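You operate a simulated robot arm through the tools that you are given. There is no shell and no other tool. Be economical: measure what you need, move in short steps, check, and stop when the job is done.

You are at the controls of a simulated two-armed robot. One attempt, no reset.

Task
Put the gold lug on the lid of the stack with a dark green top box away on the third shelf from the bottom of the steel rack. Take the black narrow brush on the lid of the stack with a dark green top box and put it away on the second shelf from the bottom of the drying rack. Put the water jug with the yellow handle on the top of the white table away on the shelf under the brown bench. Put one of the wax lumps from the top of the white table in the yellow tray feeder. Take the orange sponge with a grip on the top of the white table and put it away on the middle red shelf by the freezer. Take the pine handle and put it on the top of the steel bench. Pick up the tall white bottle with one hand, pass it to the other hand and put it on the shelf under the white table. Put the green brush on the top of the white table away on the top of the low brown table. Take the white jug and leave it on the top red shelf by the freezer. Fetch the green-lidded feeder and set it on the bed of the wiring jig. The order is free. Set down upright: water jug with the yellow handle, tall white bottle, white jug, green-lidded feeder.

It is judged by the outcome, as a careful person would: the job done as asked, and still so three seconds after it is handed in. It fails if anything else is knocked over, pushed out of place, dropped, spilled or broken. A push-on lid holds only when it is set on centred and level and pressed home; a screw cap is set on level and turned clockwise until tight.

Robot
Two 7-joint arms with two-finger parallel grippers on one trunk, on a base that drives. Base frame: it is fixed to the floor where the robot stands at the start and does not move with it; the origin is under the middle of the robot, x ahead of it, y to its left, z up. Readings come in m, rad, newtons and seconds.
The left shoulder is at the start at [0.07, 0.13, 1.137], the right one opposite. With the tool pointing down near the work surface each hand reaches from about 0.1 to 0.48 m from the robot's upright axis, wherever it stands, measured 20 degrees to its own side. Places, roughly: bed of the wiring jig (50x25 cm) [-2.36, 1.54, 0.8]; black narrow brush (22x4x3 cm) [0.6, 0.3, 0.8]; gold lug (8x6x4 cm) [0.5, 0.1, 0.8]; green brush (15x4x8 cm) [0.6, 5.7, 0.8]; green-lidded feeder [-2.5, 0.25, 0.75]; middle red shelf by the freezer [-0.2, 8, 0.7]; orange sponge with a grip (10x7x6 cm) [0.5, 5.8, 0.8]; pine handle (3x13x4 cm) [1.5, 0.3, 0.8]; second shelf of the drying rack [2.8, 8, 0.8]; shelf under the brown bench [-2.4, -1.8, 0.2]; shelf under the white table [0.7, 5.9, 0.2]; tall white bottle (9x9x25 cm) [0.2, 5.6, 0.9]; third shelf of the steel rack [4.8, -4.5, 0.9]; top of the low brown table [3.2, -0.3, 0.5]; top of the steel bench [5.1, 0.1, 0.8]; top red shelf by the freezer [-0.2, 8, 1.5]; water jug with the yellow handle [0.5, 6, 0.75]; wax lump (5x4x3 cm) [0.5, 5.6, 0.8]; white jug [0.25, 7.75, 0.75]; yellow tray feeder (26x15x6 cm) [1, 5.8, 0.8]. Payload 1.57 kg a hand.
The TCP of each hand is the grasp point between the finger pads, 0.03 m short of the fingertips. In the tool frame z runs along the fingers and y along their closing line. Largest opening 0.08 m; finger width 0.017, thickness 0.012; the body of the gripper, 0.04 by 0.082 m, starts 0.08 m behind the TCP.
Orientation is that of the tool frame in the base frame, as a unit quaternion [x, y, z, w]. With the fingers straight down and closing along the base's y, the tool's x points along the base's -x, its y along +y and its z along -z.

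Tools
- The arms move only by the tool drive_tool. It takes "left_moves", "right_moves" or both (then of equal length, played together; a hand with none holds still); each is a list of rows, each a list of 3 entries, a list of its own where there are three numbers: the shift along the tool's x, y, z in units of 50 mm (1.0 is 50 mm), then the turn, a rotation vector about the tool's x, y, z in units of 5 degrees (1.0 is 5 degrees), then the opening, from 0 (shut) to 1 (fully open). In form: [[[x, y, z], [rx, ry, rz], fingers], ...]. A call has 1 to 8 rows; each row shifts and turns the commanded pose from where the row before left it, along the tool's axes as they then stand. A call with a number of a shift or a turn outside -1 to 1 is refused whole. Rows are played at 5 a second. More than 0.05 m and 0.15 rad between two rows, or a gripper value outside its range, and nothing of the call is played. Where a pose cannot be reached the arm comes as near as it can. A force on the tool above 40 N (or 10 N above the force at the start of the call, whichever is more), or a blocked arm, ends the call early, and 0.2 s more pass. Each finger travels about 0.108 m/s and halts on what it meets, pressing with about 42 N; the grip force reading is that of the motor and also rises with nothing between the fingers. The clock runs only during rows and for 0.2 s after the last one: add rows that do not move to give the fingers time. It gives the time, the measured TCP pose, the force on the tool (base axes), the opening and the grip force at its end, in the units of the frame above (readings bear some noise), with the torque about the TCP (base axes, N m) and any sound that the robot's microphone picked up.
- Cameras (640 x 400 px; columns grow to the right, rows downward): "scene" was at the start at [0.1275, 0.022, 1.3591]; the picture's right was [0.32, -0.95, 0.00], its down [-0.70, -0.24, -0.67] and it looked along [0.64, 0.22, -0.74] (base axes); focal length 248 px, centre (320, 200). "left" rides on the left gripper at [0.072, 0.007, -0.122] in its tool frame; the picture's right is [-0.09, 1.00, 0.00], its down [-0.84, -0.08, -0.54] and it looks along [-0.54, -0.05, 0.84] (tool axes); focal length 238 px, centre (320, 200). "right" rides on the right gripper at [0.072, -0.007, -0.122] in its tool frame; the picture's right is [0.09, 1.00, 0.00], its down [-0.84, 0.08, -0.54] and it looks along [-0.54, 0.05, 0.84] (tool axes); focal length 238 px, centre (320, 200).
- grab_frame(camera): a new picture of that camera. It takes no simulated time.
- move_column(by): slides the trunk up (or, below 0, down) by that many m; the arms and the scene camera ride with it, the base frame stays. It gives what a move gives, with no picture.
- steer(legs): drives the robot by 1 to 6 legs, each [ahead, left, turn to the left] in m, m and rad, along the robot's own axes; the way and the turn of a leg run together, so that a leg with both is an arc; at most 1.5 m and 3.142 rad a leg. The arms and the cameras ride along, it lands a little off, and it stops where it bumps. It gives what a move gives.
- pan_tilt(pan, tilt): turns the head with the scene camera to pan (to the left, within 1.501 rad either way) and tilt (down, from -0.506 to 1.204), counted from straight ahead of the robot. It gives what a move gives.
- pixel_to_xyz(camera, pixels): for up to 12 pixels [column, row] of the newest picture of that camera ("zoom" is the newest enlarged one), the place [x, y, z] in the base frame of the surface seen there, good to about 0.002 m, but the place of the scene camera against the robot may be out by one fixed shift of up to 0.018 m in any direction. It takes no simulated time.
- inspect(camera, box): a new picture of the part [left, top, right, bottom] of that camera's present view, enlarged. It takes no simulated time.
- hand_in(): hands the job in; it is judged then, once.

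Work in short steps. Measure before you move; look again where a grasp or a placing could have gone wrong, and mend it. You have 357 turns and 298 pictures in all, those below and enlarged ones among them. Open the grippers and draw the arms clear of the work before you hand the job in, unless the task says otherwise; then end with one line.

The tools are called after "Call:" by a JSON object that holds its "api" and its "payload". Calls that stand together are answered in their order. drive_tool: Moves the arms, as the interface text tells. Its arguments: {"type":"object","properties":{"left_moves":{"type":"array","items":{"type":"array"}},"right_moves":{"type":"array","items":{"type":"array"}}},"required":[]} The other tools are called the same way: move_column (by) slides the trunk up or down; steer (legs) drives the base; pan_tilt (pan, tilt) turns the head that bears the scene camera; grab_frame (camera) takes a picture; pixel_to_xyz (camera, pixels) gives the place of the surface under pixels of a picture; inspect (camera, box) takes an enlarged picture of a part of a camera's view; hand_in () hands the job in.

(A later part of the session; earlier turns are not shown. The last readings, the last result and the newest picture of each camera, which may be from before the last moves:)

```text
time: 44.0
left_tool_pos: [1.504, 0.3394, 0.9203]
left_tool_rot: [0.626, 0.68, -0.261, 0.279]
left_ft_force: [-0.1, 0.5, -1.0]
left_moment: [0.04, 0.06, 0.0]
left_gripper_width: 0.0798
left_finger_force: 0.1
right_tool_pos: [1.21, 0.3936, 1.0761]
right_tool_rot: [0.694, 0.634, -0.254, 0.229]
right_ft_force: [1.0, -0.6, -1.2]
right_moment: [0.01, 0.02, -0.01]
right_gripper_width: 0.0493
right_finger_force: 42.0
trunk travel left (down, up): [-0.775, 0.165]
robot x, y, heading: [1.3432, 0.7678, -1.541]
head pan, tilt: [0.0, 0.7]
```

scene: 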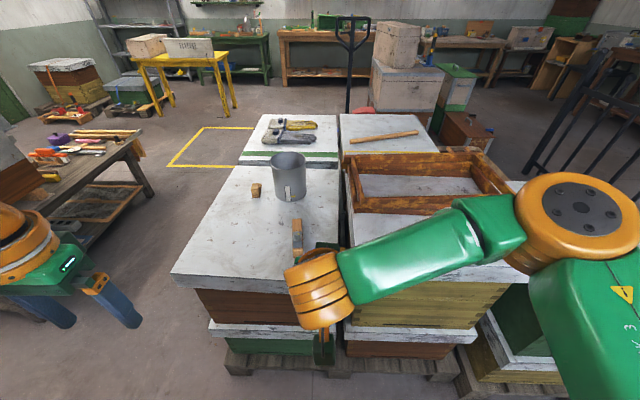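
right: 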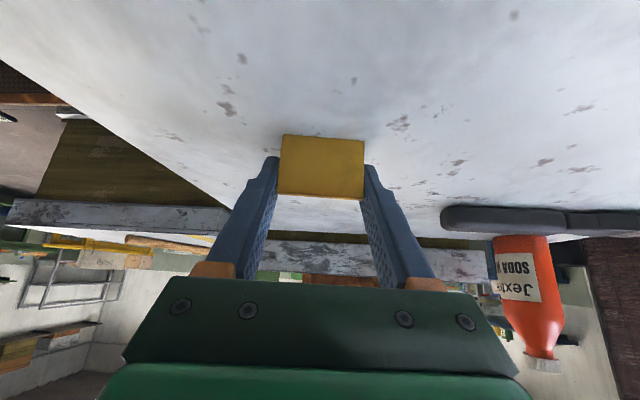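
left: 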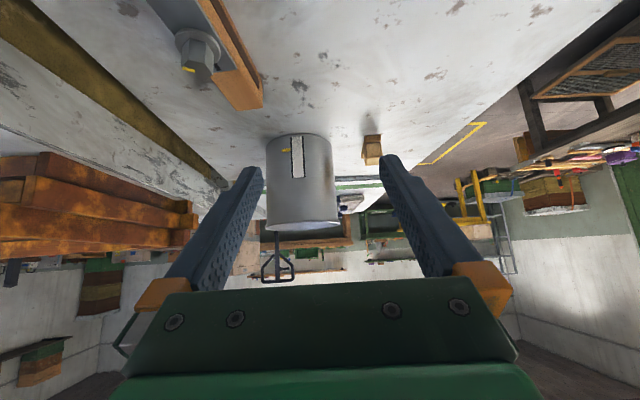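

Now almost above the bar; I lower toward hover height.

Call:
{"api": "drive_tool", "payload": {"left_moves": [[[0.298, -0.1, 0.481], [0, 0, 0], 1], [[0.298, -0.1, 0.481], [0, 0, 0], 1], [[0, 0, 0], [0, 0, 0], 1]]}}

Call:
{"api": "grab_frame", "payload": {"camera": "left"}}

```text
time: 44.8
left_tool_pos: [1.5222, 0.3364, 0.8993]
left_tool_rot: [0.627, 0.679, -0.26, 0.28]
left_ft_force: [0.6, 0.2, 1.2]
left_moment: [-0.01, -0.04, 0.0]
left_gripper_width: 0.0801
left_finger_force: 0.1
left hand out of reach, approached as far as the arm can: row 1, 2
right_tool_pos: [1.2037, 0.3935, 1.0752]
right_tool_rot: [0.695, 0.633, -0.253, 0.231]
right_ft_force: [-0.3, -0.5, -0.9]
right_moment: [0.01, -0.04, 0.01]
right_gripper_width: 0.0493
right_finger_force: 42.3
trunk travel left (down, up): [-0.775, 0.165]
robot x, y, heading: [1.341, 0.7676, -1.543]
head pan, tilt: [0.0, 0.7]
```

```text
270 pictures are left
```

left: 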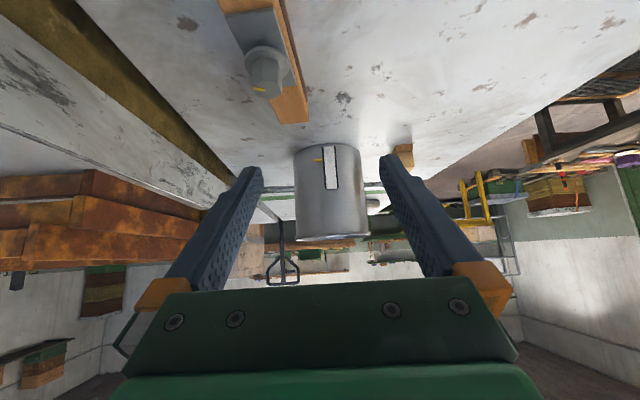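

Pitching seems to hurt here; the stated reach is with the tool pointing down. I turn the left hand back to vertical while rising slightly.

Call:
{"api": "drive_tool", "payload": {"left_moves": [[[-0.3, 0, -0.3], [0, 1, 0], 1], [[-0.3, 0, -0.3], [0, 1, 0], 1], [[-0.3, 0, -0.3], [0, 1, 0], 1], [[0, 0, 0], [0, 1, 0], 1], [[0, 0, 0], [0, 1, 0], 1], [[0, 0, 0], [0, 1, 0], 1], [[0, 0, 0], [0, 1, 0], 1], [[0, 0, 0], [0, 1, 0], 1]]}}

Call:
{"api": "drive_tool", "payload": {"left_moves": [[[0, 0, 0], [0, 1, 0], 1], [[0, 0, 0], [0, 0, 0], 1]]}}

Call:
{"api": "grab_frame", "payload": {"camera": "left"}}

```text
time: 46.6
left_tool_pos: [1.5286, 0.3392, 0.9648]
left_tool_rot: [0.678, 0.734, -0.031, 0.03]
left_ft_force: [0.2, 0.0, -0.6]
left_moment: [0.02, 0.02, 0.02]
left_gripper_width: 0.08
left_finger_force: 0.1
left hand out of reach, approached as far as the arm can: row 8
right_tool_pos: [1.2059, 0.3922, 1.0772]
right_tool_rot: [0.694, 0.633, -0.253, 0.231]
right_ft_force: [0.6, 0.8, -1.3]
right_moment: [0.02, 0.01, -0.02]
right_gripper_width: 0.0494
right_finger_force: 42.3
trunk travel left (down, up): [-0.775, 0.165]
robot x, y, heading: [1.3425, 0.7683, -1.539]
head pan, tilt: [0.0, 0.7]
```

```text
time: 47.2
left_tool_pos: [1.5357, 0.3513, 0.966]
left_tool_rot: [0.678, 0.735, 0.0, 0.0]
left_ft_force: [-0.6, 0.3, 0.6]
left_moment: [0.04, 0.01, 0.0]
left_gripper_width: 0.08
left_finger_force: 0.1
left hand out of reach, approached as far as the arm can: row 1
right_tool_pos: [1.2062, 0.3926, 1.0758]
right_tool_rot: [0.695, 0.632, -0.253, 0.23]
right_ft_force: [0.0, 0.0, -0.5]
right_moment: [0.03, 0.02, -0.01]
right_gripper_width: 0.0496
right_finger_force: 41.7
trunk travel left (down, up): [-0.775, 0.165]
robot x, y, heading: [1.3409, 0.7687, -1.537]
head pan, tilt: [0.0, 0.7]
```

```text
269 pictures are left
```

left: 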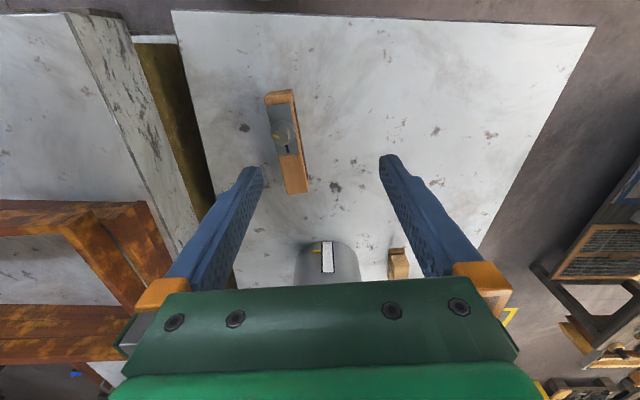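

Vertical and close; lowering should free reach. I descend first, then shift over the bar.

Call:
{"api": "drive_tool", "payload": {"left_moves": [[[0, 0, 0.8], [0, 0, 0], 1], [[0, -0.4, 0.7], [0, 0, 0], 1], [[-0.27, -0.44, 0.6], [0, 0, 0], 1], [[-0.26, 0, 0], [0, 0, 0], 1], [[0, 0, 0], [0, 0, 0], 1]]}}

Call:
{"api": "grab_frame", "payload": {"camera": "left"}}

```text
time: 48.4
left_tool_pos: [1.5368, 0.3771, 0.8963]
left_tool_rot: [0.678, 0.735, -0.001, -0.001]
left_ft_force: [-0.1, -0.1, -0.3]
left_moment: [-0.03, -0.03, 0.02]
left_gripper_width: 0.0803
left_finger_force: 0.0
left hand out of reach, approached as far as the arm can: row 1, 2, 3, 4
right_tool_pos: [1.2061, 0.3921, 1.0751]
right_tool_rot: [0.695, 0.633, -0.253, 0.231]
right_ft_force: [-0.2, 0.2, -1.4]
right_moment: [-0.01, -0.01, 0.03]
right_gripper_width: 0.0495
right_finger_force: 41.2
trunk travel left (down, up): [-0.775, 0.165]
robot x, y, heading: [1.3428, 0.7686, -1.541]
head pan, tilt: [0.0, 0.7]
```

```text
268 pictures are left
```

left: 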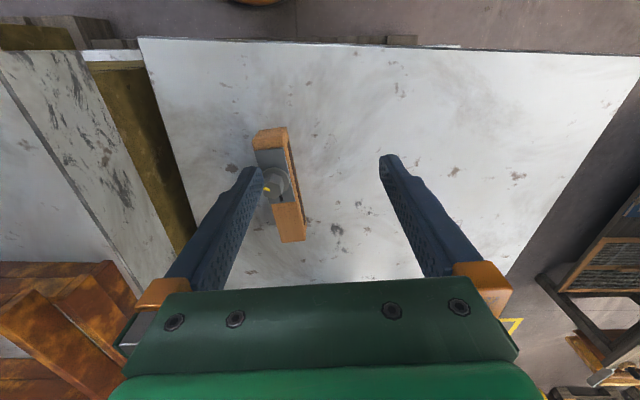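

Lower height shrinks the reach, so the trunk should go down. First I pull the lug back clear of the stack, then lower the trunk 0.17 m (left hand raised first).

Call:
{"api": "drive_tool", "payload": {"left_moves": [[[0.3, 0, -0.8], [0, 0, 0], 1], [[0.3, 0, -0.8], [0, 0, 0], 1], [[0, 0, -0.8], [0, 0, 0], 1], [[0, 0, -0.8], [0, 0, 0], 1]], "right_moves": [[[0.613, 0, -0.513], [0, 0, 0], 0], [[0.613, 0, -0.513], [0, 0, 0], 0], [[0.613, 0, -0.513], [0, 0, 0], 0], [[0, 0, 0], [0, 0, 0], 0]]}}

Call:
{"api": "move_column", "payload": {"by": -0.17}}

```text
time: 49.4
left_tool_pos: [1.5338, 0.4094, 1.057]
left_tool_rot: [0.678, 0.735, 0.0, 0.0]
left_ft_force: [0.4, 0.3, 0.6]
left_moment: [-0.01, 0.01, -0.02]
left_gripper_width: 0.08
left_finger_force: 0.0
right_tool_pos: [1.2369, 0.4891, 1.1102]
right_tool_rot: [0.696, 0.632, -0.253, 0.229]
right_ft_force: [-0.3, -0.8, -0.1]
right_moment: [0.02, -0.01, 0.02]
right_gripper_width: 0.0494
right_finger_force: 42.0
right hand out of reach, approached as far as the arm can: row 1, 2, 3
trunk travel left (down, up): [-0.775, 0.165]
robot x, y, heading: [1.3428, 0.7696, -1.54]
head pan, tilt: [0.0, 0.7]
```

```text
time: 51.4
left_tool_pos: [1.5341, 0.4091, 0.8859]
left_tool_rot: [0.678, 0.735, 0.0, -0.001]
left_ft_force: [0.4, -0.2, -0.2]
left_moment: [-0.03, -0.02, 0.04]
left_gripper_width: 0.08
left_finger_force: 0.1
right_tool_pos: [1.2373, 0.4879, 0.9395]
right_tool_rot: [0.695, 0.633, -0.252, 0.229]
right_ft_force: [0.2, 0.5, -1.3]
right_moment: [0.0, -0.01, 0.02]
right_gripper_width: 0.0494
right_finger_force: 41.6
trunk travel left (down, up): [-0.605, 0.335]
robot x, y, heading: [1.3458, 0.7695, -1.541]
head pan, tilt: [0.0, 0.7]
```

Now to the hover point.

Call:
{"api": "drive_tool", "payload": {"left_moves": [[[-0.806, -0.456, 0.26], [0, 0, 0], 1], [[-0.806, -0.456, 0.26], [0, 0, 0], 1], [[0, 0, 0], [0, 0, 0], 1]]}}

Call:
{"api": "grab_frame", "payload": {"camera": "left"}}

```text
time: 52.2
left_tool_pos: [1.5198, 0.3606, 0.8591]
left_tool_rot: [0.678, 0.735, -0.001, 0.0]
left_ft_force: [0.2, -0.1, -0.5]
left_moment: [0.0, 0.02, -0.02]
left_gripper_width: 0.0802
left_finger_force: 0.0
left hand out of reach, approached as far as the arm can: row 2
right_tool_pos: [1.2382, 0.4881, 0.9395]
right_tool_rot: [0.696, 0.632, -0.253, 0.229]
right_ft_force: [-0.3, -0.4, -1.7]
right_moment: [0.01, 0.03, 0.02]
right_gripper_width: 0.0495
right_finger_force: 42.0
trunk travel left (down, up): [-0.605, 0.335]
robot x, y, heading: [1.3465, 0.7667, -1.54]
head pan, tilt: [0.0, 0.7]
```

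```text
267 pictures are left
```

left: 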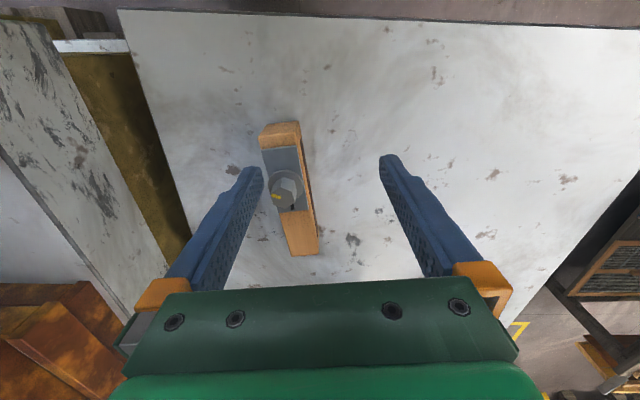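

I can reach a grip nearer the bar's near end (y≈0.35), which is fine for this light bar. I shift over it and check.

Call:
{"api": "drive_tool", "payload": {"left_moves": [[[-0.15, -0.57, 0], [0, 0, 0], 1], [[0, 0, 0], [0, 0, 0], 1]]}}

Call:
{"api": "grab_frame", "payload": {"camera": "left"}}

```text
time: 52.8
left_tool_pos: [1.5074, 0.3696, 0.8559]
left_tool_rot: [0.678, 0.735, -0.001, 0.0]
left_ft_force: [-0.3, -0.4, -0.4]
left_moment: [0.01, 0.03, 0.0]
left_gripper_width: 0.0801
left_finger_force: 0.1
left hand out of reach, approached as far as the arm can: row 1
right_tool_pos: [1.238, 0.4868, 0.9396]
right_tool_rot: [0.695, 0.633, -0.253, 0.229]
right_ft_force: [-0.6, 1.2, -0.2]
right_moment: [0.01, -0.04, -0.05]
right_gripper_width: 0.0493
right_finger_force: 42.0
trunk travel left (down, up): [-0.605, 0.335]
robot x, y, heading: [1.3404, 0.7684, -1.543]
head pan, tilt: [0.0, 0.7]
```

```text
266 pictures are left
```

left: 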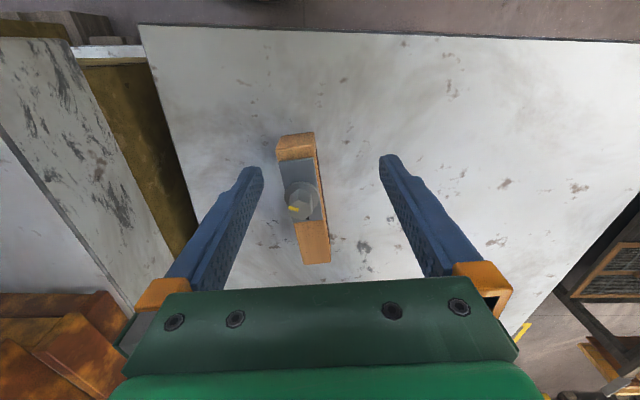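

Just at the limit; turning the base right by 0.3 rad brings the left shoulder nearer. I raise the hand and turn.

Call:
{"api": "drive_tool", "payload": {"left_moves": [[[0.5, 0, -0.8], [0, 0, 0], 1], [[0.5, 0, -0.8], [0, 0, 0], 1], [[0, 0, 0], [0, 0, 0], 1]]}}

Call:
{"api": "steer", "payload": {"legs": [[0, 0, -0.3]]}}

```text
time: 53.6
left_tool_pos: [1.5025, 0.4202, 0.9358]
left_tool_rot: [0.678, 0.735, -0.001, -0.001]
left_ft_force: [0.3, -0.7, -0.4]
left_moment: [0.02, -0.01, 0.0]
left_gripper_width: 0.0801
left_finger_force: 0.1
right_tool_pos: [1.2387, 0.4877, 0.9381]
right_tool_rot: [0.695, 0.633, -0.252, 0.229]
right_ft_force: [-0.5, -0.4, -1.2]
right_moment: [0.0, 0.01, -0.01]
right_gripper_width: 0.0497
right_finger_force: 41.9
trunk travel left (down, up): [-0.605, 0.335]
robot x, y, heading: [1.3439, 0.7688, -1.543]
head pan, tilt: [0.0, 0.7]
```

```text
time: 54.9
left_tool_pos: [1.3935, 0.391, 0.9363]
left_tool_rot: [0.78, 0.625, -0.001, 0.0]
left_ft_force: [1.0, 0.3, 0.4]
left_moment: [-0.02, -0.01, -0.01]
left_gripper_width: 0.0802
left_finger_force: 0.1
right_tool_pos: [1.1612, 0.5312, 0.9394]
right_tool_rot: [0.782, 0.522, -0.283, 0.189]
right_ft_force: [-0.2, -0.6, -1.1]
right_moment: [0.06, -0.01, -0.02]
right_gripper_width: 0.0494
right_finger_force: 42.1
trunk travel left (down, up): [-0.605, 0.335]
robot x, y, heading: [1.3431, 0.7674, -1.84]
head pan, tilt: [0.0, 0.7]
```

I yaw the hand back to the bar's direction, then move laterally and down to hover.

Call:
{"api": "drive_tool", "payload": {"left_moves": [[[0, 0, 0], [0, 0, -0.865], 1], [[0, 0, 0], [0, 0, -0.865], 1], [[0, 0, 0], [0, 0, -0.865], 1], [[0, 0, 0], [0, 0, -0.865], 1], [[-0.427, 0.637, 0], [0, 0, 0], 1], [[-0.427, 0.637, 0], [0, 0, 0], 1], [[-0.427, 0.637, 0.5], [0, 0, 0], 1], [[0, 0, 0.8], [0, 0, 0], 1]]}}

Call:
{"api": "grab_frame", "payload": {"camera": "left"}}

```text
time: 56.7
left_tool_pos: [1.4945, 0.3342, 0.8703]
left_tool_rot: [0.678, 0.735, 0.001, 0.0]
left_ft_force: [-0.3, 0.6, -0.3]
left_moment: [-0.02, -0.01, -0.03]
left_gripper_width: 0.08
left_finger_force: 0.0
right_tool_pos: [1.1592, 0.5327, 0.9393]
right_tool_rot: [0.782, 0.522, -0.284, 0.189]
right_ft_force: [-0.6, 0.0, -1.3]
right_moment: [0.05, -0.02, 0.01]
right_gripper_width: 0.0491
right_finger_force: 41.7
trunk travel left (down, up): [-0.605, 0.335]
robot x, y, heading: [1.3442, 0.7691, -1.838]
head pan, tilt: [0.0, 0.7]
```

```text
265 pictures are left
```

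left: 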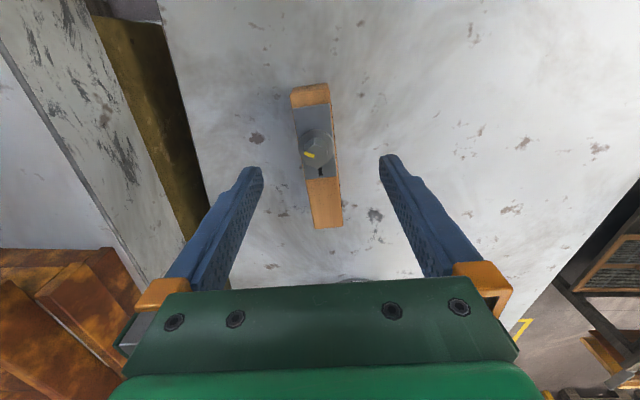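

Well placed. I lower 6.4 cm and close.

Call:
{"api": "drive_tool", "payload": {"left_moves": [[[0, 0, 0.64], [0, 0, 0], 1], [[0, 0, 0.64], [0, 0, 0], 1], [[0, 0, 0], [0, 0, 0], 1], [[0, 0, 0], [0, 0, 0], 0], [[0, 0, 0], [0, 0, 0], 0], [[0, 0, 0], [0, 0, 0], 0], [[0, 0, 0], [0, 0, 0], 0]]}}

Call:
{"api": "grab_frame", "payload": {"camera": "left"}}

```text
time: 58.3
left_tool_pos: [1.4945, 0.3325, 0.8058]
left_tool_rot: [0.677, 0.736, -0.001, 0.0]
left_ft_force: [0.2, 0.4, -0.1]
left_moment: [-0.04, -0.03, 0.03]
left_gripper_width: 0.0292
left_finger_force: 39.0
right_tool_pos: [1.1594, 0.5309, 0.9392]
right_tool_rot: [0.782, 0.521, -0.285, 0.189]
right_ft_force: [0.1, 0.7, -1.2]
right_moment: [-0.01, 0.0, 0.0]
right_gripper_width: 0.0493
right_finger_force: 42.0
trunk travel left (down, up): [-0.605, 0.335]
robot x, y, heading: [1.343, 0.7648, -1.841]
head pan, tilt: [0.0, 0.7]
```

```text
264 pictures are left
```

left: 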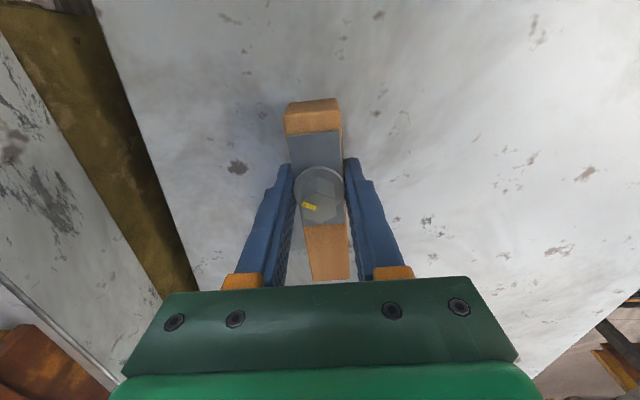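

Held (29 mm). I lift, then back off and turn to heading 0, then look ahead.

Call:
{"api": "drive_tool", "payload": {"left_moves": [[[0, 0, -0.95], [0, 0, 0], 0], [[0, 0, -0.95], [0, 0, 0], 0], [[0, 0, -0.95], [0, 0, 0], 0], [[0.8, 0, -0.5], [0, 0, 0], 0], [[0.8, 0, 0], [0, 0, 0], 0], [[0, 0, 0], [0, 0, 0], 0]]}}

Call:
{"api": "steer", "payload": {"legs": [[-0.2, 0, 0], [0, 0, 1.84]]}}

Call:
{"api": "pan_tilt", "payload": {"pan": -0.1, "tilt": 0.5}}

Call:
{"api": "grab_frame", "payload": {"camera": "scene"}}

```text
time: 59.7
left_tool_pos: [1.4877, 0.4139, 0.9723]
left_tool_rot: [0.677, 0.736, 0.0, -0.001]
left_ft_force: [0.4, -0.6, -1.7]
left_moment: [0.03, -0.03, -0.02]
left_gripper_width: 0.029
left_finger_force: 38.9
right_tool_pos: [1.1598, 0.5307, 0.9394]
right_tool_rot: [0.782, 0.523, -0.282, 0.189]
right_ft_force: [-0.6, 0.7, -2.1]
right_moment: [0.06, 0.0, 0.0]
right_gripper_width: 0.0494
right_finger_force: 42.2
trunk travel left (down, up): [-0.605, 0.335]
robot x, y, heading: [1.3403, 0.7688, -1.847]
head pan, tilt: [0.0, 0.7]
```

```text
time: 65.7
left_tool_pos: [1.7077, 1.184, 0.9747]
left_tool_rot: [-0.162, 0.987, 0.0, -0.001]
left_ft_force: [0.3, -0.3, 0.4]
left_moment: [-0.01, 0.01, 0.01]
left_gripper_width: 0.0291
left_finger_force: 38.8
right_tool_pos: [1.6705, 0.8374, 0.9393]
right_tool_rot: [0.071, 0.938, -0.026, 0.339]
right_ft_force: [-0.1, -0.5, -1.4]
right_moment: [-0.02, 0.03, 0.0]
right_gripper_width: 0.0491
right_finger_force: 42.0
trunk travel left (down, up): [-0.605, 0.335]
robot x, y, heading: [1.4, 0.9591, -0.03]
head pan, tilt: [0.0, 0.7]
```

```text
time: 66.4
left_tool_pos: [1.7059, 1.1843, 0.9749]
left_tool_rot: [-0.161, 0.987, -0.001, -0.001]
left_ft_force: [-0.9, 0.4, -1.6]
left_moment: [0.01, 0.0, -0.02]
left_gripper_width: 0.0291
left_finger_force: 38.9
right_tool_pos: [1.6712, 0.8383, 0.9388]
right_tool_rot: [0.071, 0.938, -0.026, 0.339]
right_ft_force: [-0.3, 0.4, -1.2]
right_moment: [0.01, 0.02, 0.01]
right_gripper_width: 0.0492
right_finger_force: 41.7
trunk travel left (down, up): [-0.605, 0.335]
robot x, y, heading: [1.3946, 0.9576, -0.03]
head pan, tilt: [-0.099, 0.499]
```

```text
263 pictures are left
```

scene: 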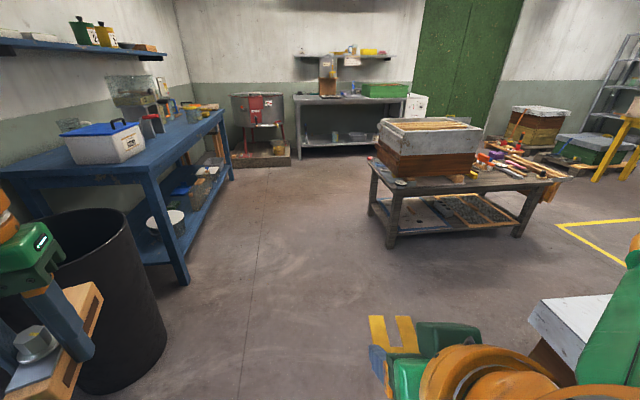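

I measure the low table legs, bin, blue bench and the steel bench.

Call:
{"api": "pixel_to_xyz", "payload": {"camera": "scene", "pixels": [[385, 240], [372, 165], [185, 280], [130, 370], [300, 99], [395, 102], [130, 225], [290, 160], [450, 130], [420, 125], [500, 170], [380, 97]]}}

Call:
{"api": "inspect", "payload": {"camera": "scene", "box": [220, 30, 440, 170]}}

```text
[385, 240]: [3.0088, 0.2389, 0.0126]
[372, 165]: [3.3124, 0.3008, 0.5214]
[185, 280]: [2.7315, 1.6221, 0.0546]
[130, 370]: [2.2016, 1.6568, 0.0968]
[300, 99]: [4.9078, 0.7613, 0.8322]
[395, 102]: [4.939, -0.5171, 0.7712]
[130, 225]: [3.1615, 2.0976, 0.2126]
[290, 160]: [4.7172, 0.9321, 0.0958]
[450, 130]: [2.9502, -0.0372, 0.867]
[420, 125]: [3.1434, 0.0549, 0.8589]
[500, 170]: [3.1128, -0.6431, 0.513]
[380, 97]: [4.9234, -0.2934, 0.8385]
```

```text
2.86 times, centred on (330, 100) of scene
```

zoom: 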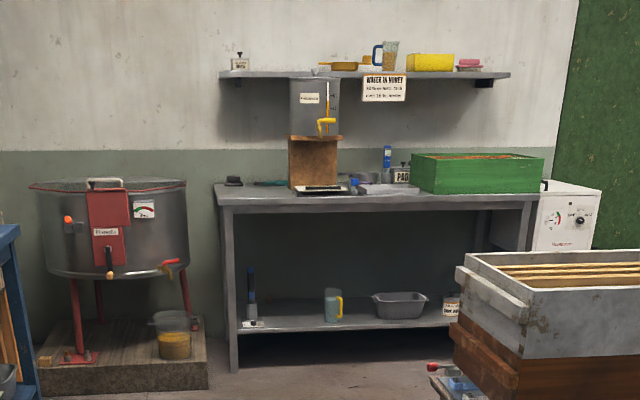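

Way is clear at y≈0.95. I drive ahead to x≈4.2 and then strafe right to y≈0.45.

Call:
{"api": "steer", "payload": {"legs": [[1.4, 0.03, 0.03], [1.4, 0.0, 0.0], [0.05, -0.45, 0.0]]}}

Call:
{"api": "pan_tilt", "payload": {"pan": 0.0, "tilt": 0.6}}

Call:
{"api": "grab_frame", "payload": {"camera": "scene"}}

```text
time: 82.3
left_tool_pos: [4.5528, 0.8065, 0.9742]
left_tool_rot: [-0.186, 0.983, 0.0, -0.001]
left_ft_force: [0.4, 0.5, -0.6]
left_moment: [0.03, -0.02, 0.01]
left_gripper_width: 0.0288
left_finger_force: 38.6
right_tool_pos: [4.5349, 0.4587, 0.9392]
right_tool_rot: [0.048, 0.939, -0.018, 0.34]
right_ft_force: [0.9, 0.0, -1.3]
right_moment: [-0.01, 0.0, 0.0]
right_gripper_width: 0.0494
right_finger_force: 41.7
trunk travel left (down, up): [-0.605, 0.335]
robot x, y, heading: [4.256, 0.5713, 0.023]
head pan, tilt: [-0.099, 0.499]
```

```text
time: 83.0
left_tool_pos: [4.5527, 0.8063, 0.9746]
left_tool_rot: [-0.185, 0.983, -0.001, 0.0]
left_ft_force: [-0.8, 0.0, -0.2]
left_moment: [-0.02, 0.03, 0.01]
left_gripper_width: 0.0293
left_finger_force: 38.9
right_tool_pos: [4.5343, 0.4589, 0.9398]
right_tool_rot: [0.048, 0.939, -0.018, 0.34]
right_ft_force: [-0.4, -1.2, -0.7]
right_moment: [0.0, 0.03, 0.03]
right_gripper_width: 0.0495
right_finger_force: 41.7
trunk travel left (down, up): [-0.605, 0.335]
robot x, y, heading: [4.2531, 0.5668, 0.02]
head pan, tilt: [0.0, 0.6]
```

```text
261 pictures are left
```

scene: 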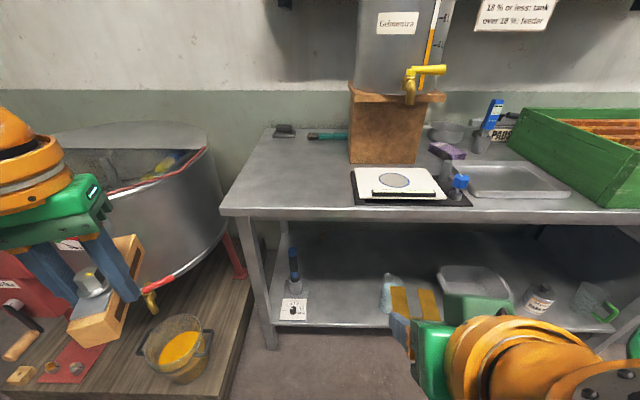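

The bench's left front area around (290,185) is free. I measure it and the nearby extractor.

Call:
{"api": "pixel_to_xyz", "payload": {"camera": "scene", "pixels": [[222, 212], [250, 205], [340, 210], [300, 170], [270, 150], [345, 160], [352, 180], [215, 180], [230, 240], [285, 200], [240, 270]]}}

```text
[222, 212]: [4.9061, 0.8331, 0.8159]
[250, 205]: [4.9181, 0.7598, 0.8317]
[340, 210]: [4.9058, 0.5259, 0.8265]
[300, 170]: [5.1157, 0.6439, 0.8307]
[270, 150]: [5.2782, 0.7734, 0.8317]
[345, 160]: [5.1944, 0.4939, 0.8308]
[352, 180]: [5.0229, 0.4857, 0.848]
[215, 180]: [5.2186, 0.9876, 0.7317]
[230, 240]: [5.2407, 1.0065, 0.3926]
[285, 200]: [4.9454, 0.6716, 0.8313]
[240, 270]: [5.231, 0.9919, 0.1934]
```

Bench top is at z≈0.82; I'll place the bar near (4.99, 0.66). I turn right 0.6 rad so the left shoulder leads, then drive closer.

Call:
{"api": "steer", "payload": {"legs": [[0, 0, -0.6], [0.21, 0.173, 0.0]]}}

Call:
{"api": "grab_frame", "payload": {"camera": "left"}}

```text
time: 86.6
left_tool_pos: [4.9044, 0.626, 0.9736]
left_tool_rot: [0.113, 0.994, 0.0, 0.001]
left_ft_force: [-0.2, -0.2, -1.7]
left_moment: [-0.01, 0.02, -0.04]
left_gripper_width: 0.0287
left_finger_force: 39.0
right_tool_pos: [4.6942, 0.35, 0.939]
right_tool_rot: [0.323, 0.883, -0.118, 0.32]
right_ft_force: [0.8, 0.0, -1.6]
right_moment: [-0.01, 0.01, 0.03]
right_gripper_width: 0.0496
right_finger_force: 41.5
trunk travel left (down, up): [-0.605, 0.335]
robot x, y, heading: [4.5271, 0.5972, -0.58]
head pan, tilt: [0.0, 0.6]
```

```text
260 pictures are left
```

left: 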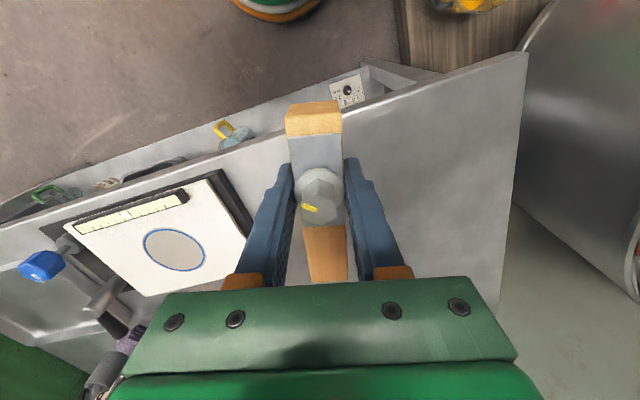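

I read the true bench height from the hand camera near (430,190).

Call:
{"api": "pixel_to_xyz", "payload": {"camera": "left", "pixels": [[430, 190], [390, 130], [480, 120], [250, 160], [500, 230], [450, 270]]}}

```text
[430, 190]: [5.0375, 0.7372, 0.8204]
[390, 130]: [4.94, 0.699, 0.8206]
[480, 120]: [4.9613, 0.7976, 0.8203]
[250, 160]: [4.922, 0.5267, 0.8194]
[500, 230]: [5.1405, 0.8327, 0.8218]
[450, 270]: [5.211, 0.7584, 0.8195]
```

Bench is at 0.8205, so contact is at TCP z≈0.856. I move over the spot and lower.

Call:
{"api": "drive_tool", "payload": {"left_moves": [[[-0.485, 0.42, 0.4], [0, 0, 0], 0], [[-0.485, 0.42, 0.6], [0, 0, 0], 0], [[-0.485, 0.42, 0.6], [0, 0, 0], 0], [[0, 0, 0.4], [0, 0, 0], 0], [[0, 0, 0.32], [0, 0, 0], 0], [[0, 0, 0], [0, 0, 0], 0]]}}

Call:
{"api": "grab_frame", "payload": {"camera": "left"}}

```text
time: 88.0
left_tool_pos: [4.9896, 0.6711, 0.8582]
left_tool_rot: [0.114, 0.994, 0.0, -0.001]
left_ft_force: [-1.0, -0.2, -0.3]
left_moment: [-0.01, 0.0, 0.04]
left_gripper_width: 0.0288
left_finger_force: 38.9
right_tool_pos: [4.6954, 0.3497, 0.9384]
right_tool_rot: [0.324, 0.883, -0.118, 0.318]
right_ft_force: [-0.5, 0.3, -1.1]
right_moment: [0.03, 0.0, -0.02]
right_gripper_width: 0.0498
right_finger_force: 42.0
trunk travel left (down, up): [-0.605, 0.335]
robot x, y, heading: [4.5236, 0.5963, -0.578]
head pan, tilt: [0.0, 0.6]
```

```text
259 pictures are left
```

left: 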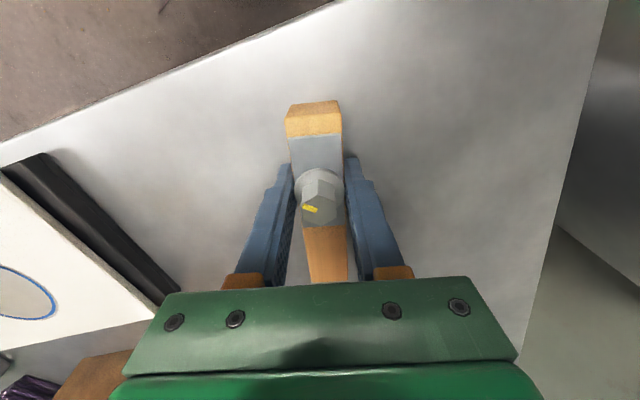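

About 2 mm off the bench; I lower the last bit, open and rise.

Call:
{"api": "drive_tool", "payload": {"left_moves": [[[0, 0, 0.04], [0, 0, 0], 0], [[0, 0, 0], [0, 0, 0], 0.5], [[0, 0, 0], [0, 0, 0], 1], [[0, 0, 0], [0, 0, 0], 1], [[0, 0, -0.6], [0, 0, 0], 1], [[0, 0, -0.9], [0, 0, 0], 1], [[0, 0, -0.9], [0, 0, 0], 1], [[0.6, 0, -0.5], [0, 0, 0], 1]]}}

Call:
{"api": "grab_frame", "payload": {"camera": "left"}}

```text
time: 89.8
left_tool_pos: [4.9581, 0.6777, 1.002]
left_tool_rot: [0.113, 0.994, 0.0, 0.0]
left_ft_force: [0.3, 1.3, 0.3]
left_moment: [-0.07, -0.04, -0.03]
left_gripper_width: 0.0801
left_finger_force: 0.1
right_tool_pos: [4.6921, 0.3498, 0.9396]
right_tool_rot: [0.324, 0.882, -0.117, 0.321]
right_ft_force: [-1.0, 0.0, -1.7]
right_moment: [0.04, 0.01, 0.0]
right_gripper_width: 0.0494
right_finger_force: 42.3
trunk travel left (down, up): [-0.605, 0.335]
robot x, y, heading: [4.5295, 0.5956, -0.582]
head pan, tilt: [0.0, 0.6]
```

```text
258 pictures are left
```

left: 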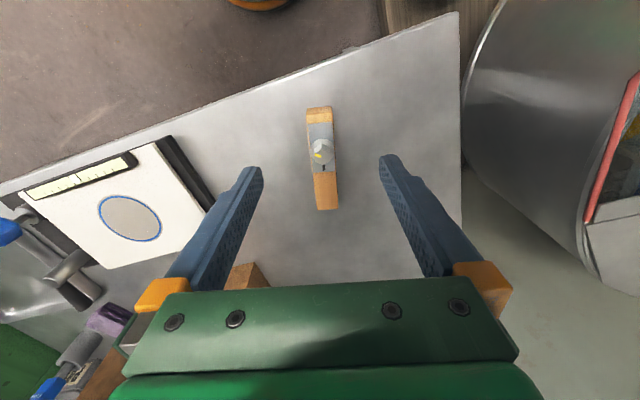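

The handle rests on the steel bench. Now toward the steel rack: I back off, turn to face -y and look for the way.

Call:
{"api": "steer", "payload": {"legs": [[-0.35, -0.1, 0.0], [0, 0, -0.99]]}}

Call:
{"api": "pan_tilt", "payload": {"pan": 0.0, "tilt": 0.45}}

Call:
{"api": "grab_frame", "payload": {"camera": "scene"}}

```text
time: 94.6
left_tool_pos: [4.4834, 0.3829, 1.0019]
left_tool_rot: [0.573, 0.82, 0.001, -0.001]
left_ft_force: [0.7, -0.2, -0.3]
left_moment: [0.02, 0.01, -0.01]
left_gripper_width: 0.0803
left_finger_force: 0.0
right_tool_pos: [4.0629, 0.426, 0.9395]
right_tool_rot: [0.705, 0.622, -0.256, 0.225]
right_ft_force: [-0.2, -0.6, -0.5]
right_moment: [0.01, 0.0, -0.02]
right_gripper_width: 0.0494
right_finger_force: 41.8
trunk travel left (down, up): [-0.605, 0.335]
robot x, y, heading: [4.1745, 0.702, -1.572]
head pan, tilt: [0.0, 0.6]
```

```text
time: 95.3
left_tool_pos: [4.4831, 0.3815, 1.0019]
left_tool_rot: [0.573, 0.82, -0.001, -0.001]
left_ft_force: [-0.9, 0.2, 0.6]
left_moment: [-0.02, -0.04, -0.01]
left_gripper_width: 0.08
left_finger_force: 0.0
right_tool_pos: [4.0621, 0.4266, 0.9381]
right_tool_rot: [0.705, 0.622, -0.256, 0.225]
right_ft_force: [-0.1, -0.5, -1.5]
right_moment: [0.0, 0.0, 0.0]
right_gripper_width: 0.0494
right_finger_force: 41.6
trunk travel left (down, up): [-0.605, 0.335]
robot x, y, heading: [4.1777, 0.7035, -1.574]
head pan, tilt: [0.0, 0.45]
```

```text
257 pictures are left
```

scene: 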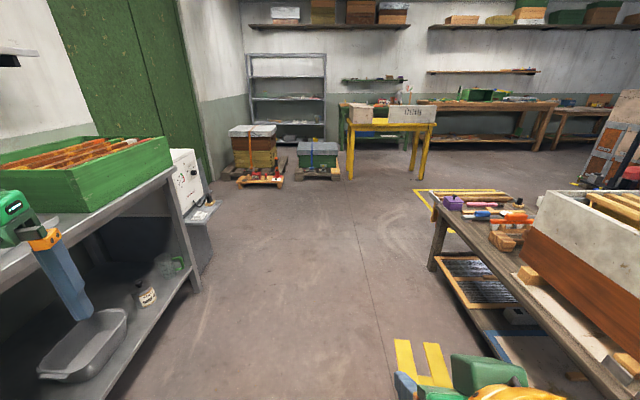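

The rack (250-325, 55-145) has two hive pallets in front. I measure them, and the low table corner.

Call:
{"api": "pixel_to_xyz", "payload": {"camera": "scene", "pixels": [[285, 185], [225, 178], [300, 178], [340, 180], [350, 178], [253, 132], [315, 145], [435, 268], [205, 240], [270, 165], [320, 165], [410, 180]]}}

Call:
{"api": "inspect", "payload": {"camera": "scene", "box": [210, 40, 450, 190]}}

```text
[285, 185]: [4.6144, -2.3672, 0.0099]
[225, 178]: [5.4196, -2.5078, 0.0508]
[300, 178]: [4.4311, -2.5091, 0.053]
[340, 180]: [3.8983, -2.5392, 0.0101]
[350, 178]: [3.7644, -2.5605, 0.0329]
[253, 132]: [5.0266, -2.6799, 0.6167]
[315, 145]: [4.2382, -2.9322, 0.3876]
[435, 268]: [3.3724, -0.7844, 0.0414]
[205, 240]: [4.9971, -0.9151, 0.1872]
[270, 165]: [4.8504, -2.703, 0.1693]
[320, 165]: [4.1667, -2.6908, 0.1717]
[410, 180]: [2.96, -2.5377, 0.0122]
```

```text
2.67 times, centred on (330, 115) of scene
```

zoom: 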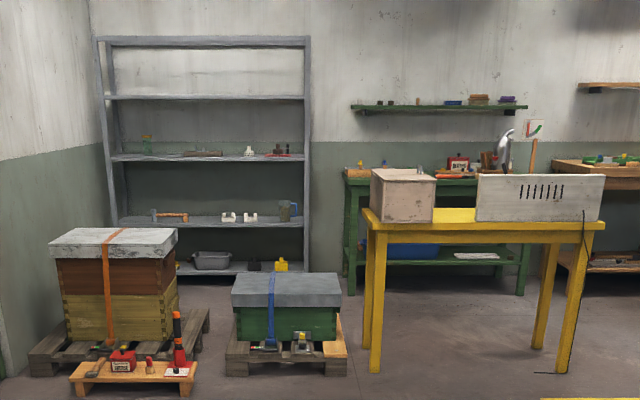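

The gap between pallets is too narrow, so I need to go round the yellow table's right side. I drive to y≈-1.6 and look right.

Call:
{"api": "steer", "payload": {"legs": [[1.2, 0.0, 0.0], [1.1, 0.0, 0.0]]}}

Call:
{"api": "pan_tilt", "payload": {"pan": -0.7, "tilt": 0.5}}

Call:
{"api": "grab_frame", "payload": {"camera": "scene"}}

Call:
{"api": "pan_tilt", "payload": {"pan": 0.1, "tilt": 0.5}}

Call:
{"api": "grab_frame", "payload": {"camera": "scene"}}

```text
time: 106.6
left_tool_pos: [4.4875, -1.9094, 1.001]
left_tool_rot: [0.571, 0.821, 0.0, 0.0]
left_ft_force: [0.5, 0.2, -0.6]
left_moment: [-0.04, 0.05, 0.0]
left_gripper_width: 0.0798
left_finger_force: 0.0
right_tool_pos: [4.0675, -1.8685, 0.9404]
right_tool_rot: [0.704, 0.623, -0.256, 0.225]
right_ft_force: [0.4, -0.1, -0.5]
right_moment: [0.0, -0.01, -0.04]
right_gripper_width: 0.0493
right_finger_force: 42.5
trunk travel left (down, up): [-0.605, 0.335]
robot x, y, heading: [4.18, -1.5905, -1.57]
head pan, tilt: [0.0, 0.45]
```

```text
time: 107.7
left_tool_pos: [4.488, -1.9107, 1.0011]
left_tool_rot: [0.571, 0.821, 0.0, -0.001]
left_ft_force: [0.3, 0.2, -0.4]
left_moment: [0.01, 0.05, 0.0]
left_gripper_width: 0.0799
left_finger_force: 0.1
right_tool_pos: [4.0673, -1.8677, 0.9392]
right_tool_rot: [0.705, 0.623, -0.256, 0.225]
right_ft_force: [-1.7, 0.3, -2.0]
right_moment: [0.04, -0.05, 0.01]
right_gripper_width: 0.0494
right_finger_force: 41.6
trunk travel left (down, up): [-0.605, 0.335]
robot x, y, heading: [4.181, -1.5913, -1.57]
head pan, tilt: [-0.7, 0.499]
```

```text
255 pictures are left
```

scene: 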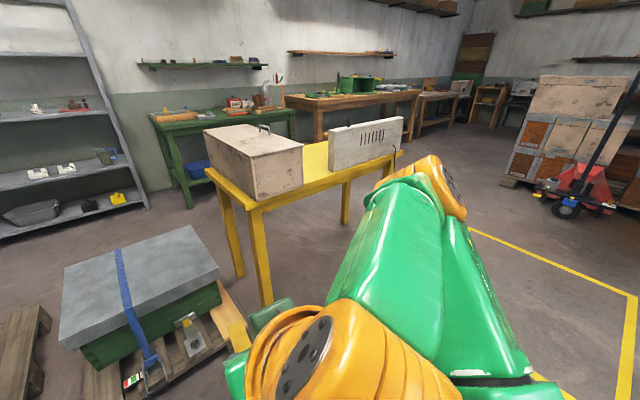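

```text
time: 108.8
left_tool_pos: [4.4871, -1.9111, 1.001]
left_tool_rot: [0.572, 0.82, 0.001, -0.001]
left_ft_force: [-0.2, 0.0, -0.6]
left_moment: [0.0, -0.02, -0.01]
left_gripper_width: 0.0801
left_finger_force: 0.0
right_tool_pos: [4.0682, -1.8683, 0.9387]
right_tool_rot: [0.704, 0.623, -0.255, 0.225]
right_ft_force: [0.3, 0.9, -1.6]
right_moment: [0.01, 0.01, -0.01]
right_gripper_width: 0.0494
right_finger_force: 41.8
trunk travel left (down, up): [-0.605, 0.335]
robot x, y, heading: [4.185, -1.5932, -1.569]
head pan, tilt: [0.099, 0.499]
```

```text
254 pictures are left
```

scene: 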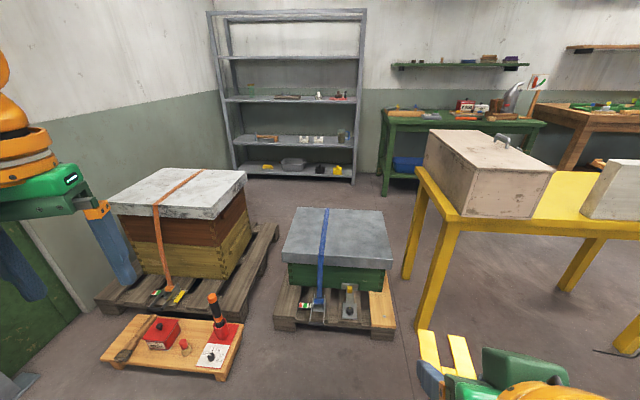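

I measure the key floor points: pallet rear corners, yellow table legs, rack and green bench fronts, and the third shelf.

Call:
{"api": "pixel_to_xyz", "payload": {"camera": "scene", "pixels": [[276, 232], [395, 330], [385, 275], [405, 278], [420, 330], [384, 194], [352, 182], [245, 172], [300, 100], [345, 102], [300, 145], [570, 290]]}}

Call:
{"api": "inspect", "payload": {"camera": "scene", "box": [200, 0, 390, 190]}}

Call:
{"api": "pixel_to_xyz", "payload": {"camera": "zoom", "pixels": [[170, 200], [240, 205], [320, 210], [380, 215], [150, 215], [360, 218], [250, 120], [200, 290], [290, 200], [340, 205]]}}

```text
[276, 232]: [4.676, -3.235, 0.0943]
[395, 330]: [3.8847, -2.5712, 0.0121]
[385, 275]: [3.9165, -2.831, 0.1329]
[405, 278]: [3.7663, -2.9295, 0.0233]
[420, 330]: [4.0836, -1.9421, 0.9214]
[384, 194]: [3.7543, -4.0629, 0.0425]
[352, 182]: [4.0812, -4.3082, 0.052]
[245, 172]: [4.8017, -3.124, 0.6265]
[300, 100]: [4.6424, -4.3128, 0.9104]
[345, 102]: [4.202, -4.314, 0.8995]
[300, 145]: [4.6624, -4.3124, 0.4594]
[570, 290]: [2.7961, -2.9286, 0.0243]
```

```text
2.11 times, centred on (295, 95) of scene
```

zoom: 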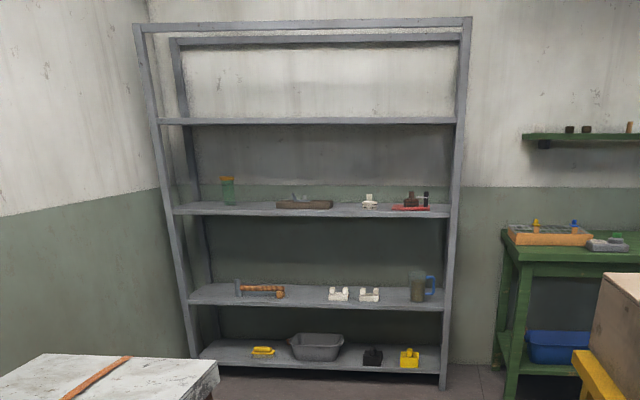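

```text
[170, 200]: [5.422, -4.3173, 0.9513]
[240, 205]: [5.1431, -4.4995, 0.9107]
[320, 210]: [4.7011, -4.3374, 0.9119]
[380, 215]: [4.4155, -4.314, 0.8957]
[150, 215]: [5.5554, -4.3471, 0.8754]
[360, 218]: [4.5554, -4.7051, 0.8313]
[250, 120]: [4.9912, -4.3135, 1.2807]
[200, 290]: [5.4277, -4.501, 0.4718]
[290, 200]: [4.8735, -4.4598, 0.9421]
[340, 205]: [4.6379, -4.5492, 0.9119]
```

Shelf 3 is at z≈0.90, front y≈-4.31. I drive round the yellow table: right, then ahead, then left behind it, checking midway.

Call:
{"api": "steer", "payload": {"legs": [[0.0, -1.0, 0.0], [0.2, -1.0, 0.0], [0.8, 0.0, 0.0]]}}

Call:
{"api": "pan_tilt", "payload": {"pan": 0.4, "tilt": 0.7}}

Call:
{"api": "grab_frame", "payload": {"camera": "scene"}}

```text
time: 122.7
left_tool_pos: [2.5159, -2.9272, 1.0009]
left_tool_rot: [0.57, 0.821, 0.0, -0.001]
left_ft_force: [-0.2, 0.2, 0.7]
left_moment: [0.02, -0.03, 0.04]
left_gripper_width: 0.0802
left_finger_force: 0.1
right_tool_pos: [2.0951, -2.8864, 0.939]
right_tool_rot: [0.702, 0.625, -0.256, 0.226]
right_ft_force: [0.1, -0.3, -0.6]
right_moment: [0.0, -0.02, 0.01]
right_gripper_width: 0.0495
right_finger_force: 41.9
trunk travel left (down, up): [-0.605, 0.335]
robot x, y, heading: [2.2108, -2.6084, -1.563]
head pan, tilt: [0.099, 0.499]
```

```text
time: 123.5
left_tool_pos: [2.5167, -2.927, 1.001]
left_tool_rot: [0.569, 0.822, 0.0, -0.001]
left_ft_force: [-0.7, 0.7, 0.5]
left_moment: [-0.01, -0.01, 0.01]
left_gripper_width: 0.0801
left_finger_force: 0.0
right_tool_pos: [2.0959, -2.8859, 0.9395]
right_tool_rot: [0.702, 0.626, -0.255, 0.226]
right_ft_force: [-0.1, -0.6, -0.8]
right_moment: [0.02, -0.01, 0.01]
right_gripper_width: 0.0495
right_finger_force: 41.4
trunk travel left (down, up): [-0.605, 0.335]
robot x, y, heading: [2.2076, -2.6084, -1.565]
head pan, tilt: [0.4, 0.7]
```

```text
252 pictures are left
```

scene: 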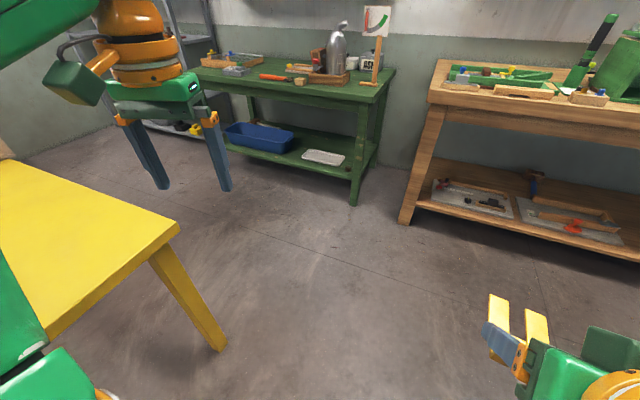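

Call:
{"api": "pixel_to_xyz", "payload": {"camera": "scene", "pixels": [[405, 220], [355, 203], [225, 345], [175, 225], [435, 95], [370, 95]]}}

```text
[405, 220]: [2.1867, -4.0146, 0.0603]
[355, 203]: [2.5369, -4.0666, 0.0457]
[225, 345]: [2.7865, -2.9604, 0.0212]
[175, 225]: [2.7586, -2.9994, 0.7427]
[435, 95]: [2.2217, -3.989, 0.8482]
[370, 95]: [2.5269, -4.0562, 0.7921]
```

Corridor between table (y -3.0) and benches (y -4.0) is open. I go ahead to y≈-3.45 and strafe left to x≈4.5.

Call:
{"api": "steer", "payload": {"legs": [[0.84, 0.0, 0.0], [0.0, 1.2, 0.0], [0.0, 1.15, 0.0]]}}

Call:
{"api": "pan_tilt", "payload": {"pan": 0.1, "tilt": 0.5}}

Call:
{"api": "grab_frame", "payload": {"camera": "scene"}}

```text
time: 135.8
left_tool_pos: [4.0604, -3.7729, 1.0002]
left_tool_rot: [0.574, 0.819, -0.001, -0.001]
left_ft_force: [-0.1, -0.1, -0.4]
left_moment: [-0.01, 0.07, 0.01]
left_gripper_width: 0.0798
left_finger_force: 0.2
right_tool_pos: [3.6385, -3.7272, 0.939]
right_tool_rot: [0.706, 0.621, -0.257, 0.224]
right_ft_force: [0.0, 0.6, -0.3]
right_moment: [0.02, 0.03, -0.03]
right_gripper_width: 0.0493
right_finger_force: 42.2
trunk travel left (down, up): [-0.605, 0.335]
robot x, y, heading: [3.754, -3.4513, -1.578]
head pan, tilt: [0.4, 0.7]
stopped in leg 3: the robot was blocked; the commanded pose is now the measured one
```

```text
time: 136.6
left_tool_pos: [4.0575, -3.7742, 1.0018]
left_tool_rot: [0.576, 0.818, 0.001, 0.0]
left_ft_force: [0.0, 0.1, 0.0]
left_moment: [0.03, -0.01, -0.03]
left_gripper_width: 0.0804
left_finger_force: 0.1
right_tool_pos: [3.6374, -3.7274, 0.9392]
right_tool_rot: [0.706, 0.621, -0.256, 0.224]
right_ft_force: [-0.7, 0.1, -1.1]
right_moment: [0.01, -0.03, -0.01]
right_gripper_width: 0.0493
right_finger_force: 42.4
trunk travel left (down, up): [-0.605, 0.335]
robot x, y, heading: [3.756, -3.4551, -1.577]
head pan, tilt: [0.099, 0.499]
```

```text
251 pictures are left
```

scene: 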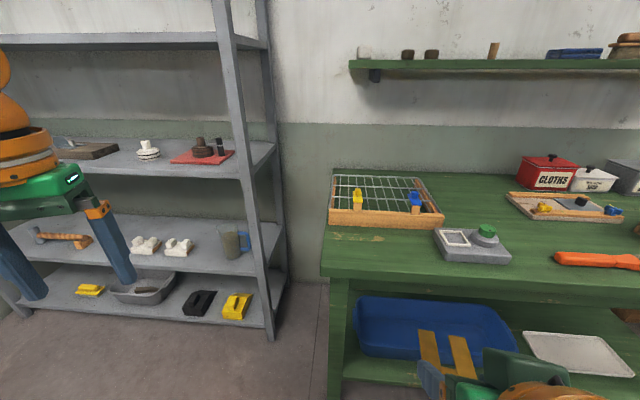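

I was blocked at x≈3.755; I look left and down to see by what.

Call:
{"api": "pan_tilt", "payload": {"pan": 1.5, "tilt": 0.9}}

Call:
{"api": "grab_frame", "payload": {"camera": "scene"}}

Call:
{"api": "pixel_to_xyz", "payload": {"camera": "scene", "pixels": [[160, 150], [200, 200], [120, 200], [320, 150], [350, 200], [240, 250]]}}

```text
time: 138.2
left_tool_pos: [4.0588, -3.7729, 1.0006]
left_tool_rot: [0.575, 0.818, 0.001, -0.002]
left_ft_force: [0.4, 0.8, -0.4]
left_moment: [0.0, 0.01, 0.0]
left_gripper_width: 0.0803
left_finger_force: 0.0
right_tool_pos: [3.6383, -3.7269, 0.9398]
right_tool_rot: [0.707, 0.62, -0.256, 0.224]
right_ft_force: [-0.8, -0.2, -1.8]
right_moment: [0.01, 0.01, -0.02]
right_gripper_width: 0.0494
right_finger_force: 42.0
trunk travel left (down, up): [-0.605, 0.335]
robot x, y, heading: [3.7532, -3.4531, -1.578]
head pan, tilt: [1.499, 0.901]
```

```text
250 pictures are left
```

scene: 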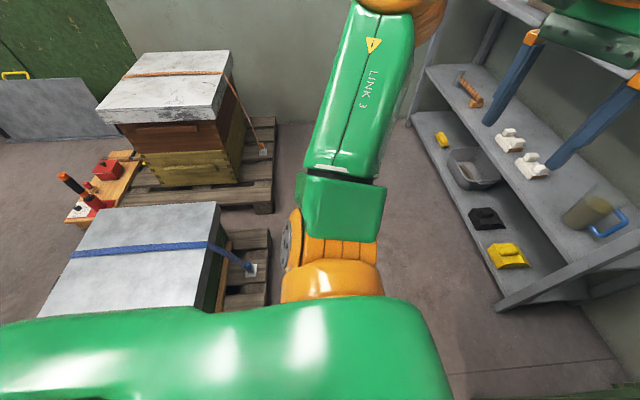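

```text
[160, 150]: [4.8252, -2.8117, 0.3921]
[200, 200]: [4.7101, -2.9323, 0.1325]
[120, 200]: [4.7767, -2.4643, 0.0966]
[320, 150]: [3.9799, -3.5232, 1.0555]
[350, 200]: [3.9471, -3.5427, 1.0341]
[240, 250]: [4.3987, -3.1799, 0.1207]
```

Call:
{"api": "pixel_to_xyz", "payload": {"camera": "scene", "pixels": [[265, 240], [266, 270], [267, 292], [272, 300], [275, 200], [230, 305], [500, 305], [440, 330]]}}

```text
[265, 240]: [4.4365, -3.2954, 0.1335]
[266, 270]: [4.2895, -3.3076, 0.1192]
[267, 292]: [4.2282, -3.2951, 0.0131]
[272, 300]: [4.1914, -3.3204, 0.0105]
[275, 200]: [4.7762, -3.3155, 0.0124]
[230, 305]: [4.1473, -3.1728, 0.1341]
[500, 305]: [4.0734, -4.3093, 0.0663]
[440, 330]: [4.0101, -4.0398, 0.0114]
```

The base caught the pallet's rear corner (rear edge y≈-3.31). I back right a bit, move ahead to y≈-3.67, then strafe left to x≈4.6.

Call:
{"api": "steer", "payload": {"legs": [[0.0, -0.08, 0.0], [0.21, 0.0, 0.0], [0.0, 0.95, 0.0]]}}

Call:
{"api": "pan_tilt", "payload": {"pan": -0.1, "tilt": 0.55}}

Call:
{"api": "grab_frame", "payload": {"camera": "scene"}}

```text
time: 145.0
left_tool_pos: [4.922, -3.9851, 1.0022]
left_tool_rot: [0.573, 0.82, -0.001, 0.0]
left_ft_force: [-0.3, 0.3, 0.9]
left_moment: [0.03, 0.02, -0.01]
left_gripper_width: 0.0801
left_finger_force: 0.0
right_tool_pos: [4.5025, -3.9425, 0.9393]
right_tool_rot: [0.706, 0.621, -0.255, 0.224]
right_ft_force: [-0.7, -0.4, -1.5]
right_moment: [-0.02, -0.04, 0.01]
right_gripper_width: 0.0495
right_finger_force: 42.1
trunk travel left (down, up): [-0.605, 0.335]
robot x, y, heading: [4.6158, -3.6651, -1.572]
head pan, tilt: [1.499, 0.901]
```

```text
time: 146.7
left_tool_pos: [4.9214, -3.9863, 1.0014]
left_tool_rot: [0.573, 0.819, 0.001, 0.0]
left_ft_force: [0.5, -0.8, 0.2]
left_moment: [-0.03, 0.0, 0.01]
left_gripper_width: 0.08
left_finger_force: 0.0
right_tool_pos: [4.5015, -3.9415, 0.9387]
right_tool_rot: [0.705, 0.622, -0.256, 0.225]
right_ft_force: [-0.3, -0.8, -0.6]
right_moment: [0.04, -0.01, -0.01]
right_gripper_width: 0.0495
right_finger_force: 42.3
trunk travel left (down, up): [-0.605, 0.335]
robot x, y, heading: [4.616, -3.6647, -1.572]
head pan, tilt: [-0.099, 0.55]
```

```text
249 pictures are left
```

scene: 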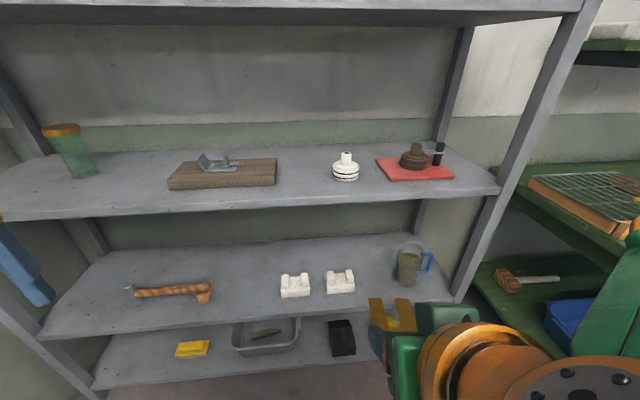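

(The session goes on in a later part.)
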